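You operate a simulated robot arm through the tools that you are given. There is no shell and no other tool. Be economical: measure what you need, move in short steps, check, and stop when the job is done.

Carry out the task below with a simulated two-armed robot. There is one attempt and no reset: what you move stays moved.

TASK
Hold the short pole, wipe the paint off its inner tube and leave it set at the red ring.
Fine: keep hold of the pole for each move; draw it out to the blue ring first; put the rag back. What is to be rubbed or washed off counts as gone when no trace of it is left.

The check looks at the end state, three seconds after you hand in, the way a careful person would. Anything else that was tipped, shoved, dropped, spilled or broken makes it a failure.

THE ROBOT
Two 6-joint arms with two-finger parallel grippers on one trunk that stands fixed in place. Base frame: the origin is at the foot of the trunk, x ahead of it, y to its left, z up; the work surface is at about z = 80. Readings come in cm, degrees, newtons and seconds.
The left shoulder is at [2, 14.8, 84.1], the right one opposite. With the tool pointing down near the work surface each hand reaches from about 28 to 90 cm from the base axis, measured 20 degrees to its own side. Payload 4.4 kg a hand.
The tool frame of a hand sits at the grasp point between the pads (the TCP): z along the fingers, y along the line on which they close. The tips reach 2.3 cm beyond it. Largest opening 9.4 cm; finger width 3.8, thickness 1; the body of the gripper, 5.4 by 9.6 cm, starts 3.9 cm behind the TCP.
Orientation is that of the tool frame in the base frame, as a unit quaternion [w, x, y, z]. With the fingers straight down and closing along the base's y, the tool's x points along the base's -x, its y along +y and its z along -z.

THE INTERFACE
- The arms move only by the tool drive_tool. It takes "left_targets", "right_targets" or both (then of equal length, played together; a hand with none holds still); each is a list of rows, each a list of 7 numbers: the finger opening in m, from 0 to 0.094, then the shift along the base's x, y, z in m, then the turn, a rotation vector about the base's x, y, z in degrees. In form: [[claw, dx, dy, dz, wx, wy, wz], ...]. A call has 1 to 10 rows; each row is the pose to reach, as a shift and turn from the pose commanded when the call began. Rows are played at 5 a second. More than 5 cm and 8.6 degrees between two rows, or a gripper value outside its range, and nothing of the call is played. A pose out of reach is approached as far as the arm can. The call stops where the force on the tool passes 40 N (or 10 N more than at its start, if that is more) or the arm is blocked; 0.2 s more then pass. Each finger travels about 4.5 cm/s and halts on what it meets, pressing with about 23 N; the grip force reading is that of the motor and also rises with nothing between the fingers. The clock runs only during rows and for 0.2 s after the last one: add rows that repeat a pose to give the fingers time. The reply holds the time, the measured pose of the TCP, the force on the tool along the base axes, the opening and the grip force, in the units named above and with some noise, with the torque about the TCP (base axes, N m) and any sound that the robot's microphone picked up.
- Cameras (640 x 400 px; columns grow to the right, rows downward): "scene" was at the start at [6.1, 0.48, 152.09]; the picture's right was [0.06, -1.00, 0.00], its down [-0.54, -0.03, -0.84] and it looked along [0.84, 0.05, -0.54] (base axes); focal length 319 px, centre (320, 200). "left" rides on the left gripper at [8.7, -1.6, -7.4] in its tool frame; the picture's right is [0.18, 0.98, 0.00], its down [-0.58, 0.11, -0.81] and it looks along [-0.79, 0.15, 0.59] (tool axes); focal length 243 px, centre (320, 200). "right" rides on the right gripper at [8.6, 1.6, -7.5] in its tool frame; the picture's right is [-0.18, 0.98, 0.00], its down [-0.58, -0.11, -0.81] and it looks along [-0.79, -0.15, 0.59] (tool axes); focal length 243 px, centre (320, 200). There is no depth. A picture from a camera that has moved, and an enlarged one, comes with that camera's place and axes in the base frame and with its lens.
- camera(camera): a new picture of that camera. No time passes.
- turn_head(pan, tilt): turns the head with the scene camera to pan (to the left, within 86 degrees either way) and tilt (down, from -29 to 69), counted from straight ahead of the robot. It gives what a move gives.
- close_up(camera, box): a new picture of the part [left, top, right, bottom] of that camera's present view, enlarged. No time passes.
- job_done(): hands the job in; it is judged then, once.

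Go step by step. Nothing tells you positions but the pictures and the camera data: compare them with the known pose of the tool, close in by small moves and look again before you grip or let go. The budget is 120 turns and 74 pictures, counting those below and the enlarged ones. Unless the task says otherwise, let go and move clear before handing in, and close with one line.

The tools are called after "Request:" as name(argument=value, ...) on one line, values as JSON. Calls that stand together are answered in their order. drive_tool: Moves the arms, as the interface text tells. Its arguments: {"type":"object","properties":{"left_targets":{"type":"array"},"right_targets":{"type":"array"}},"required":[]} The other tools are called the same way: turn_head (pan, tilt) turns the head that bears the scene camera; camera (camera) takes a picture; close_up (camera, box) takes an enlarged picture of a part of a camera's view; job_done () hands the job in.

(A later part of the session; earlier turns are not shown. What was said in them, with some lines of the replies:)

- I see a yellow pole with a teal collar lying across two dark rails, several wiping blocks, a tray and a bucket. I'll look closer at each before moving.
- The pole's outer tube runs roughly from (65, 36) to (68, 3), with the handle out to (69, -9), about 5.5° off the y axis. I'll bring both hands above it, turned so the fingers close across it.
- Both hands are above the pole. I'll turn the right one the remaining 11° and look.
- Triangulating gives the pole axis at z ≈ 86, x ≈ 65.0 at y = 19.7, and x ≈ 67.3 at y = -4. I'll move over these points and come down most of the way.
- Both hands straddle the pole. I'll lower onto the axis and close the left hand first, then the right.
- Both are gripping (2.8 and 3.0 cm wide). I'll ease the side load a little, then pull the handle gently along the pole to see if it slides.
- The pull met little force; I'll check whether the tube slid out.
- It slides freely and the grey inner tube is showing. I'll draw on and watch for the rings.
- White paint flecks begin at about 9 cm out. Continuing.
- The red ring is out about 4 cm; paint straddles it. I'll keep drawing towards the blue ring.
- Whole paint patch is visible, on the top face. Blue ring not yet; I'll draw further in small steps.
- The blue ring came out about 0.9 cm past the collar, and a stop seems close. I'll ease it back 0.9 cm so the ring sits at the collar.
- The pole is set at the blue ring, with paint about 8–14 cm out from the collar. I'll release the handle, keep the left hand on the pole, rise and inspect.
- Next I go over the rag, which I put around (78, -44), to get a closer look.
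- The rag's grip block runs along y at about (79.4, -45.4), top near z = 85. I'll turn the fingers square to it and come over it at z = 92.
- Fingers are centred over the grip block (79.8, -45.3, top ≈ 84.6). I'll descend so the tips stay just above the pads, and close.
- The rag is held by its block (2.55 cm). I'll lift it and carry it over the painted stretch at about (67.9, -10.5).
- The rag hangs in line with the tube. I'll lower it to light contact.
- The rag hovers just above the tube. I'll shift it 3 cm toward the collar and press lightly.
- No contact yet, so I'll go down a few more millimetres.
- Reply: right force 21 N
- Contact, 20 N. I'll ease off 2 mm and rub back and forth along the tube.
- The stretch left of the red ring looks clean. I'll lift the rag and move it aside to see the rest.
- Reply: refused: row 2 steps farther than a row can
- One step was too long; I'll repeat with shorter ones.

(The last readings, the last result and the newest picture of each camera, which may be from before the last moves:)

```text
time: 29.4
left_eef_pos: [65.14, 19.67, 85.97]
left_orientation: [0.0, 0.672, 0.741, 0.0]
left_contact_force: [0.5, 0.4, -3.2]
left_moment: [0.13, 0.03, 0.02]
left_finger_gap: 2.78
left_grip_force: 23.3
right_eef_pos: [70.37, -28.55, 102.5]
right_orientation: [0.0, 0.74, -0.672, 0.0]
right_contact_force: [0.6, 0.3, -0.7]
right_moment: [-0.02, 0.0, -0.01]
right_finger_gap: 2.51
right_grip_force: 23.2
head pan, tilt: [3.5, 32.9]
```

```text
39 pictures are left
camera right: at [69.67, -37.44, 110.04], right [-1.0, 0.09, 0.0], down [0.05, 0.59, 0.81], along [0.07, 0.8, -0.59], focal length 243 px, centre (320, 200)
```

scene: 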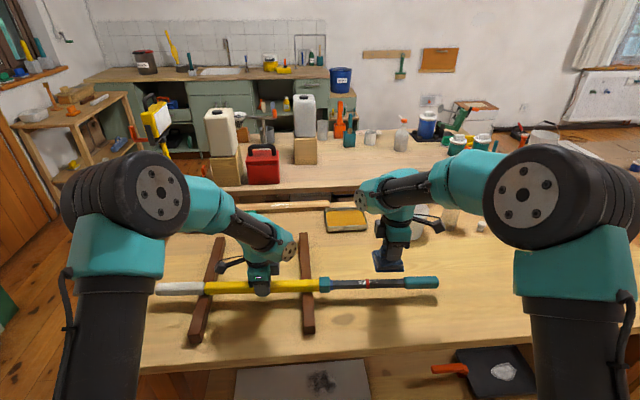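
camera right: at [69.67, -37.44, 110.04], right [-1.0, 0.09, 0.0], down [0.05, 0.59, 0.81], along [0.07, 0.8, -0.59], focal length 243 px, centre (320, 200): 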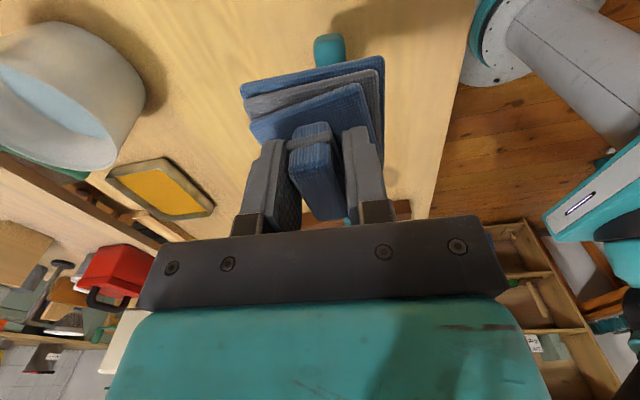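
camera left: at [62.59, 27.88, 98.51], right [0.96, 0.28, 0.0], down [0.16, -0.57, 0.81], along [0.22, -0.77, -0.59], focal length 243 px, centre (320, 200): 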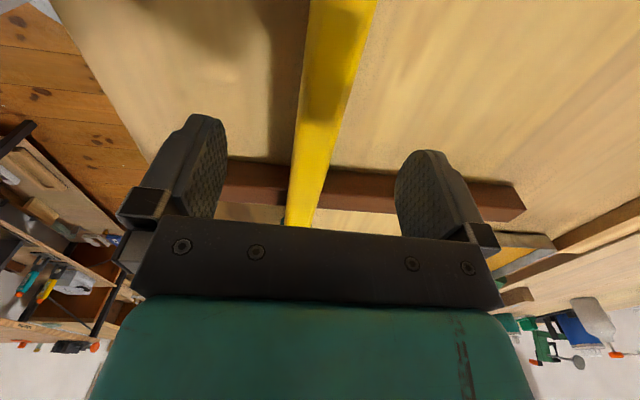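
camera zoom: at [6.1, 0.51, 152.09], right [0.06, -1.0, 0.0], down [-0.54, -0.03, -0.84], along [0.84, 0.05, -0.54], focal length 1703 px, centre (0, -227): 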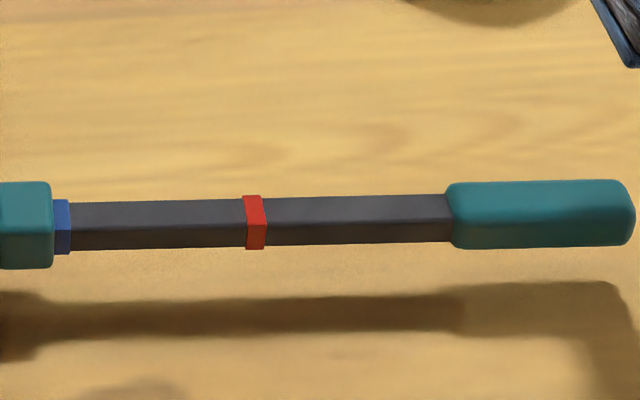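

Top and front are clean. I'll shift the right hand to the far side so its camera can see the back face of the tube.

Request:
drive_tool(right_targets=[[0.0, 0.03, 0.03, 0, 0, 0, 0], [0.0, 0.06, 0.06, -0.01, 0, 0, 0], [0.0, 0.09, 0.09, -0.02, 0, 0, 0], [0.0, 0.1, 0.12, -0.04, 0, 0, 0], [0.0, 0.1, 0.13, -0.055, 0, 0, 0]])

Request:
camera(camera="right")

```text
time: 30.6
left_eef_pos: [65.15, 19.56, 85.92]
left_orientation: [0.0, 0.673, 0.74, -0.001]
left_contact_force: [-0.5, 0.3, -2.7]
left_moment: [0.15, 0.0, 0.02]
left_finger_gap: 2.79
left_grip_force: 22.9
right_eef_pos: [80.45, -15.56, 96.89]
right_orientation: [0.001, 0.741, -0.672, 0.0]
right_contact_force: [0.5, 0.5, 0.0]
right_moment: [-0.03, 0.03, 0.01]
right_finger_gap: 2.53
right_grip_force: 22.4
head pan, tilt: [3.5, 32.9]
```

```text
38 pictures are left
camera right: at [79.62, -24.4, 104.3], right [-1.0, 0.09, 0.0], down [0.05, 0.59, 0.81], along [0.07, 0.8, -0.59], focal length 243 px, centre (320, 200)
```

right: 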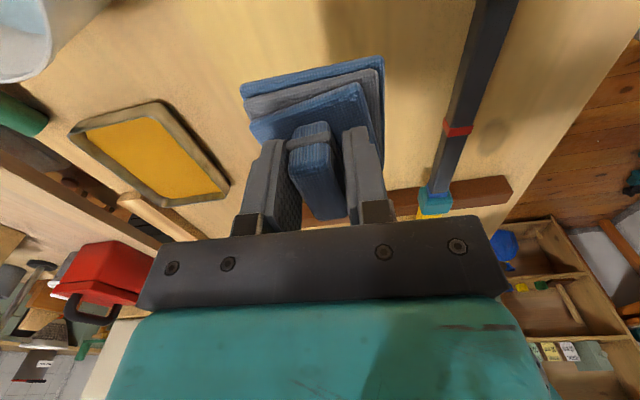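

Request:
close_up(camera="right", box=[400, 0, 560, 220])

```text
1.82 times, centred on (480, 110) of right
camera zoom: at [79.62, -24.4, 104.3], right [-1.0, 0.09, 0.0], down [0.05, 0.59, 0.81], along [0.07, 0.8, -0.59], focal length 441 px, centre (29, 364)
```

zoom: 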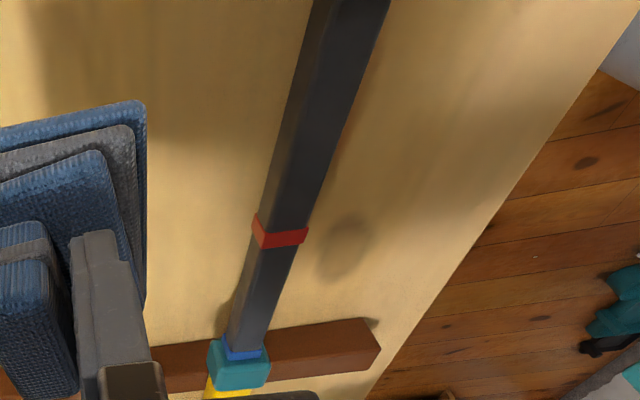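

The back is clean too. I'll return the rag to exactly where it lay, reversing my moves.

Request:
drive_tool(right_targets=[[0.0, 0, -0.04, 0.01, 0, 0, 0], [0.0, 0, -0.085, 0.01, 0, 0, 0], [0.0, 0, -0.13, 0.01, 0, 0, -1.5], [0.0, -0.003, -0.175, 0.01, 0, 0, -3], [0.0, -0.0056, -0.22, 0.01, 0, 0, -4.5], [0.0, -0.0056, -0.265, 0.0, 0, 0, -5.5], [0.0, -0.0056, -0.297, -0.03, 0, 0, -5.5], [0.0, -0.0056, -0.297, -0.07, 0, 0, -5.5], [0.0, -0.0056, -0.297, -0.1, 0, 0, -5.5], [0.0, -0.0056, -0.297, -0.117, 0, 0, -5.5]])

Request:
drive_tool(right_targets=[[0.0, 0, 0, -0.002, 0, 0, 0], [0.0, 0, 0, -0.004, 0, 0, 0]])

Request:
close_up(camera="scene", box=[430, 230, 530, 300])

```text
time: 32.8
left_eef_pos: [65.04, 19.62, 85.98]
left_orientation: [0.0, 0.672, 0.741, 0.0]
left_contact_force: [0.0, 0.1, -3.6]
left_moment: [0.15, 0.0, -0.02]
left_finger_gap: 2.77
left_grip_force: 22.7
right_eef_pos: [79.74, -45.39, 85.23]
right_orientation: [-0.001, 0.708, -0.707, 0.001]
right_contact_force: [-0.5, 0.0, -0.3]
right_moment: [0.04, -0.06, -0.01]
right_finger_gap: 2.5
right_grip_force: 23.2
head pan, tilt: [3.5, 32.9]
```

```text
time: 33.4
left_eef_pos: [65.27, 19.61, 86.02]
left_orientation: [0.0, 0.673, 0.74, 0.0]
left_contact_force: [0.1, -0.4, -3.2]
left_moment: [0.18, 0.02, 0.01]
left_finger_gap: 2.79
left_grip_force: 23.5
right_eef_pos: [79.83, -45.37, 84.96]
right_orientation: [-0.001, 0.707, -0.707, 0.001]
right_contact_force: [-1.8, -0.3, 3.5]
right_moment: [-0.11, -0.04, 0.01]
right_finger_gap: 2.5
right_grip_force: 22.6
head pan, tilt: [3.5, 32.9]
```

```text
5.71 times, centred on (480, 265) of scene
camera zoom: at [6.09, 0.49, 152.09], right [0.06, -1.0, 0.0], down [-0.54, -0.03, -0.84], along [0.84, 0.05, -0.54], focal length 1825 px, centre (-594, -171)
```

zoom: 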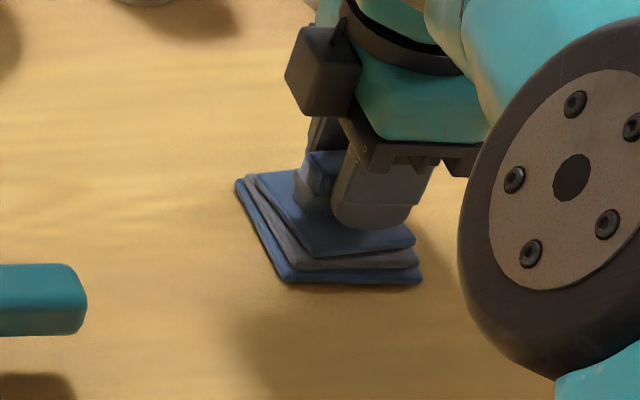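

The rag is back on its spot, lightly touching the table. I'll open, rise, and head back over the handle at (69.4, -24.5).

Request:
drive_tool(right_targets=[[0.025, 0, 0, 0, 0, 0, 0], [0.045, 0, 0, 0, 0, 0, 0], [0.06, 0, 0, 0, 0, 0, 0], [0.06, 0, 0, 0, 0, 0, 0], [0.06, 0, 0, 0.03, 0, 0, 0], [0.094, 0, 0, 0.07, 0, 0, 0], [0.094, 0, 0, 0.11, 0, 0, 0]])

Request:
drive_tool(right_targets=[[0.094, -0.02, 0.04, 0, 0, 0, 1.5], [0.094, -0.04, 0.08, 0, 0, 0, 3], [0.094, -0.06, 0.12, 0, 0, 0, 4.5], [0.094, -0.08, 0.16, 0, 0, 0, 5.5], [0.094, -0.1, 0.2, 0, 0, 0, 5.5], [0.094, -0.104, 0.207, -0.03, 0, 0, 5.5]])

Request:
camera(camera="scene")

Request:
camera(camera="right")

```text
time: 35.0
left_eef_pos: [65.19, 19.73, 86.06]
left_orientation: [0.0, 0.672, 0.74, 0.0]
left_contact_force: [0.6, 0.3, -3.6]
left_moment: [0.19, 0.03, 0.01]
left_finger_gap: 2.79
left_grip_force: 22.9
right_eef_pos: [79.9, -45.05, 96.1]
right_orientation: [0.0, 0.707, -0.707, 0.0]
right_contact_force: [0.2, 0.4, -0.6]
right_moment: [0.01, -0.01, 0.03]
right_finger_gap: 9.38
right_grip_force: 0.0
head pan, tilt: [3.5, 32.9]
```

```text
time: 36.4
left_eef_pos: [65.13, 19.65, 85.96]
left_orientation: [0.0, 0.673, 0.74, -0.001]
left_contact_force: [0.4, -0.2, -3.3]
left_moment: [0.16, 0.03, 0.01]
left_finger_gap: 2.78
left_grip_force: 23.2
right_eef_pos: [69.16, -24.56, 93.09]
right_orientation: [0.001, 0.74, -0.672, 0.0]
right_contact_force: [-0.3, -1.3, 0.6]
right_moment: [-0.02, -0.02, -0.01]
right_finger_gap: 9.37
right_grip_force: 0.1
head pan, tilt: [3.5, 32.9]
```

```text
35 pictures are left
```

scene: 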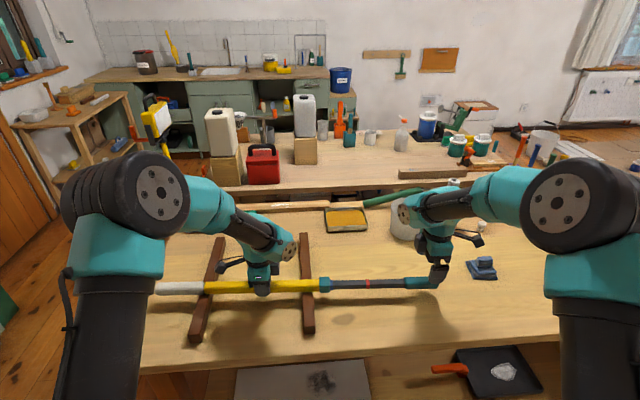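

```text
34 pictures are left
camera right: at [68.48, -33.43, 100.5], right [-1.0, 0.09, 0.0], down [0.05, 0.59, 0.81], along [0.07, 0.8, -0.59], focal length 243 px, centre (320, 200)
```

right: 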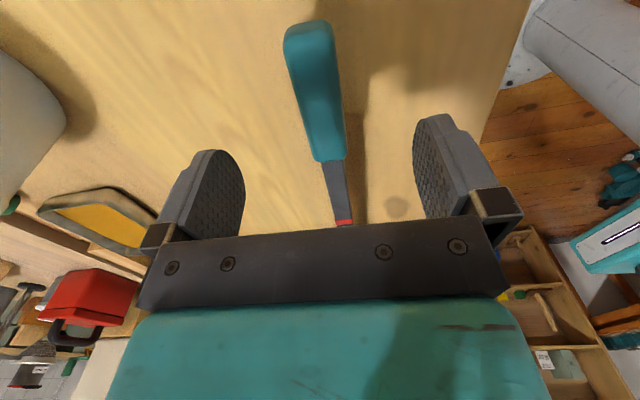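

Rag is back; the handle is between the fingers. I'll lower and grip it.

Request:
drive_tool(right_targets=[[0.094, 0.003, 0, -0.035, 0, 0, 0], [0.094, 0.003, 0, -0.071, 0, 0, 0], [0.06, 0.003, 0, -0.071, 0, 0, 0], [0.04, 0.003, 0, -0.071, 0, 0, 0], [0.02, 0.003, 0, -0.071, 0, 0, 0], [0.0, 0.003, 0, -0.071, 0, 0, 0], [0.0, 0.003, 0, -0.071, 0, 0, 0], [0.0, 0.003, 0, -0.071, 0, 0, 0], [0.0, 0.003, 0, -0.071, 0, 0, 0]])

```text
time: 38.4
left_eef_pos: [65.16, 19.55, 86.02]
left_orientation: [-0.001, 0.672, 0.74, 0.0]
left_contact_force: [1.5, -0.8, -2.0]
left_moment: [-0.09, -0.02, 0.51]
left_finger_gap: 2.77
left_grip_force: 23.0
right_eef_pos: [69.5, -24.64, 85.69]
right_orientation: [0.0, 0.74, -0.672, 0.0]
right_contact_force: [-1.4, -0.6, -0.1]
right_moment: [-0.01, 0.03, 0.22]
right_finger_gap: 3.0
right_grip_force: 22.9
head pan, tilt: [3.5, 32.9]
```

Gripped. Pushing in along the pole 9 cm, then I'll look before the last bit.

Request:
drive_tool(right_targets=[[0.0, -0.001, 0.01, 0, 0, 0, 0], [0.0, -0.0019, 0.02, 0, 0, 0, 0], [0.0, -0.0028, 0.03, 0, 0, 0, 0], [0.0, -0.0038, 0.04, 0, 0, 0, 0], [0.0, -0.0048, 0.05, 0, 0, 0, 0], [0.0, -0.0057, 0.06, 0, 0, 0, 0], [0.0, -0.0067, 0.07, 0, 0, 0, 0], [0.0, -0.0076, 0.08, 0, 0, 0, 0], [0.0, -0.0085, 0.09, 0, 0, 0, 0]])

Request:
close_up(camera="scene", box=[300, 260, 400, 310])

```text
time: 40.4
left_eef_pos: [65.1, 19.7, 86.02]
left_orientation: [0.0, 0.673, 0.74, 0.0]
left_contact_force: [5.7, 0.7, -1.1]
left_moment: [-0.23, -0.01, 1.12]
left_finger_gap: 2.78
left_grip_force: 22.6
right_eef_pos: [68.85, -15.58, 85.89]
right_orientation: [0.001, 0.74, -0.673, 0.001]
right_contact_force: [-6.6, -1.1, 0.5]
right_moment: [-0.41, -0.04, 1.09]
right_finger_gap: 2.97
right_grip_force: 23.1
head pan, tilt: [3.5, 32.9]
```

```text
6.40 times, centred on (350, 285) of scene
camera zoom: at [6.1, 0.47, 152.09], right [0.06, -1.0, 0.0], down [-0.54, -0.03, -0.84], along [0.84, 0.05, -0.54], focal length 2044 px, centre (128, -344)
```

zoom: 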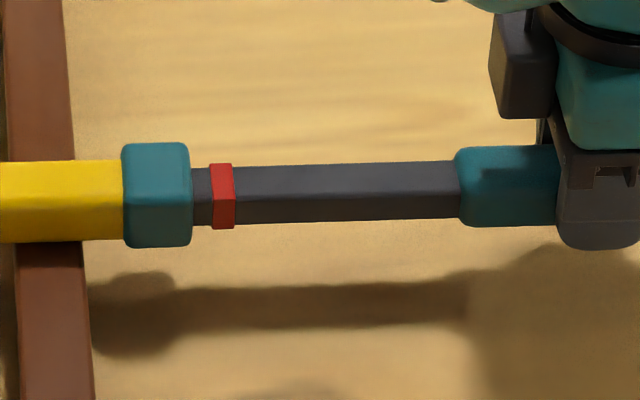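

The red ring is 0.9 cm from the collar. I'll push the last 1.1 cm and ease the side load.

Request:
drive_tool(right_targets=[[0.0, -0.0015, 0.004, 0, 0, 0, 0], [0.0, -0.0022, 0.008, 0, 0, 0, 0], [0.0, -0.0025, 0.011, 0, 0, 0, 0], [0.0, -0.0025, 0.011, 0, 0, 0, 0]])

Request:
close_up(camera="scene", box=[300, 260, 400, 310])

```text
time: 41.4
left_eef_pos: [65.18, 19.61, 85.97]
left_orientation: [-0.001, 0.672, 0.74, -0.001]
left_contact_force: [4.0, 6.0, -2.2]
left_moment: [0.05, -0.06, 0.97]
left_finger_gap: 2.78
left_grip_force: 23.2
right_eef_pos: [68.53, -14.53, 85.88]
right_orientation: [0.0, 0.741, -0.671, 0.0]
right_contact_force: [-4.1, -5.0, 0.8]
right_moment: [0.13, 0.09, 0.52]
right_finger_gap: 2.95
right_grip_force: 23.1
head pan, tilt: [3.5, 32.9]
```

```text
6.40 times, centred on (350, 285) of scene
camera zoom: at [6.1, 0.48, 152.09], right [0.06, -1.0, 0.0], down [-0.54, -0.03, -0.84], along [0.84, 0.05, -0.54], focal length 2044 px, centre (128, -344)
```

zoom: 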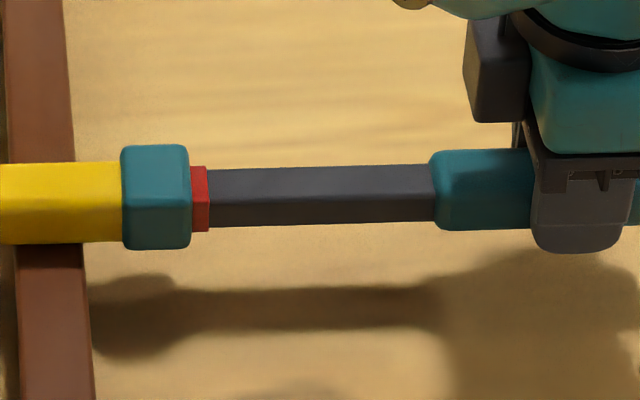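

The ring sits right at the collar. I'll release the handle first while the left hand still holds the pole, then release the left.

Request:
drive_tool(right_targets=[[0.03, 0, 0, 0, 0, 0, 0], [0.05, 0, 0, 0, 0, 0, 0], [0.07, 0, 0, 0, 0, 0, 0], [0.094, 0, 0, 0, 0, 0, 0], [0.094, 0, 0, 0.04, 0, 0, 0], [0.094, 0, -0.02, 0.08, 0, 0, 0], [0.094, 0, -0.05, 0.12, 0, 0, 0], [0.094, 0, -0.09, 0.14, 0, 0, 0]])

Request:
close_up(camera="scene", box=[300, 260, 400, 310])

```text
time: 43.2
left_eef_pos: [65.12, 19.72, 85.98]
left_orientation: [0.0, 0.672, 0.74, 0.0]
left_contact_force: [0.4, 1.1, -2.8]
left_moment: [0.09, 0.09, 0.0]
left_finger_gap: 2.79
left_grip_force: 22.9
right_eef_pos: [68.58, -23.65, 99.94]
right_orientation: [0.0, 0.74, -0.673, -0.001]
right_contact_force: [0.0, -0.3, -0.3]
right_moment: [-0.07, 0.02, 0.01]
right_finger_gap: 9.4
right_grip_force: 0.1
head pan, tilt: [3.5, 32.9]
```

```text
6.40 times, centred on (350, 285) of scene
camera zoom: at [6.12, 0.51, 152.09], right [0.06, -1.0, 0.0], down [-0.54, -0.03, -0.84], along [0.84, 0.05, -0.54], focal length 2044 px, centre (128, -344)
```

zoom: 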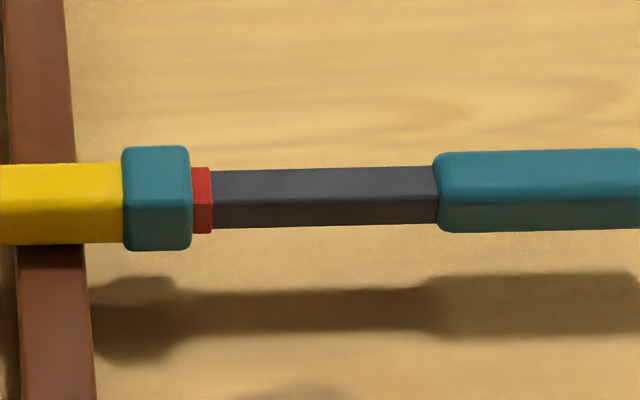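

It stays set. Now the left hand opens gently and rises.

Request:
drive_tool(left_targets=[[0.028, 0, 0, 0, 0, 0, 0], [0.035, 0, 0, 0, 0, 0, 0], [0.05, 0, 0, 0, 0, 0, 0], [0.07, 0, 0, 0, 0, 0, 0], [0.094, 0, 0, 0, 0, 0, 0], [0.094, 0, 0, 0, 0, 0, 0], [0.094, 0, 0, 0.04, 0, 0, 0], [0.094, 0, 0, 0.08, 0, 0, 0], [0.094, 0, 0, 0.12, 0, 0, 0], [0.094, 0, 0, 0.16, 0, 0, 0]])

Request:
camera(camera="scene")

Request:
close_up(camera="scene", box=[300, 250, 500, 350])

```text
time: 45.4
left_eef_pos: [65.22, 19.67, 102.15]
left_orientation: [0.0, 0.673, 0.739, 0.001]
left_contact_force: [0.2, 0.3, -0.2]
left_moment: [0.0, 0.0, -0.02]
left_finger_gap: 9.41
left_grip_force: 0.0
right_eef_pos: [68.6, -23.62, 99.8]
right_orientation: [0.0, 0.741, -0.672, 0.001]
right_contact_force: [-0.1, 0.7, -0.2]
right_moment: [-0.01, 0.07, 0.02]
right_finger_gap: 9.4
right_grip_force: 0.0
head pan, tilt: [3.5, 32.9]
```

```text
30 pictures are left
```

scene: 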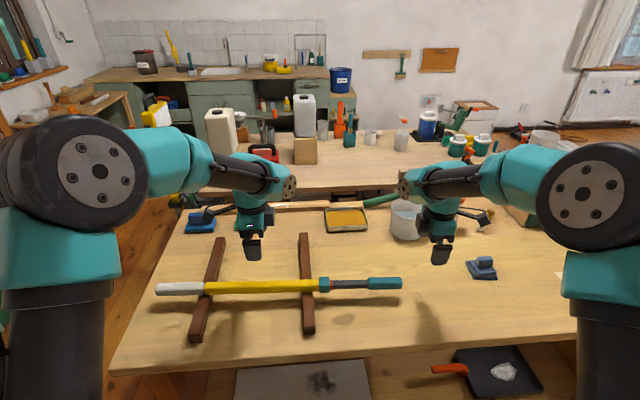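

```text
3.20 times, centred on (400, 300) of scene
camera zoom: at [6.13, 0.48, 152.09], right [0.06, -1.0, 0.0], down [-0.54, -0.03, -0.84], along [0.84, 0.05, -0.54], focal length 1022 px, centre (64, -120)
```

zoom: 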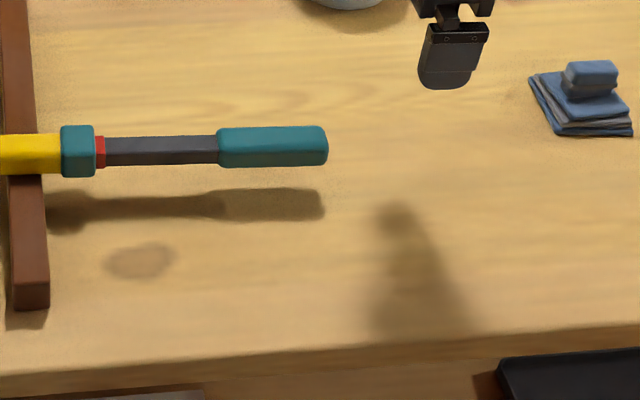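

The pole rests on its rails with the red ring at the collar and no paint in view. The rag is back in place and both hands are clear, so I'm handing in.

Request:
job_done()

```text
The job is handed in.
```

The short pole is wiped clean on its top, front and back faces and set at the red ring. I drew it out to the blue ring first and put the rag back. I did not get a view of the tube's underside.
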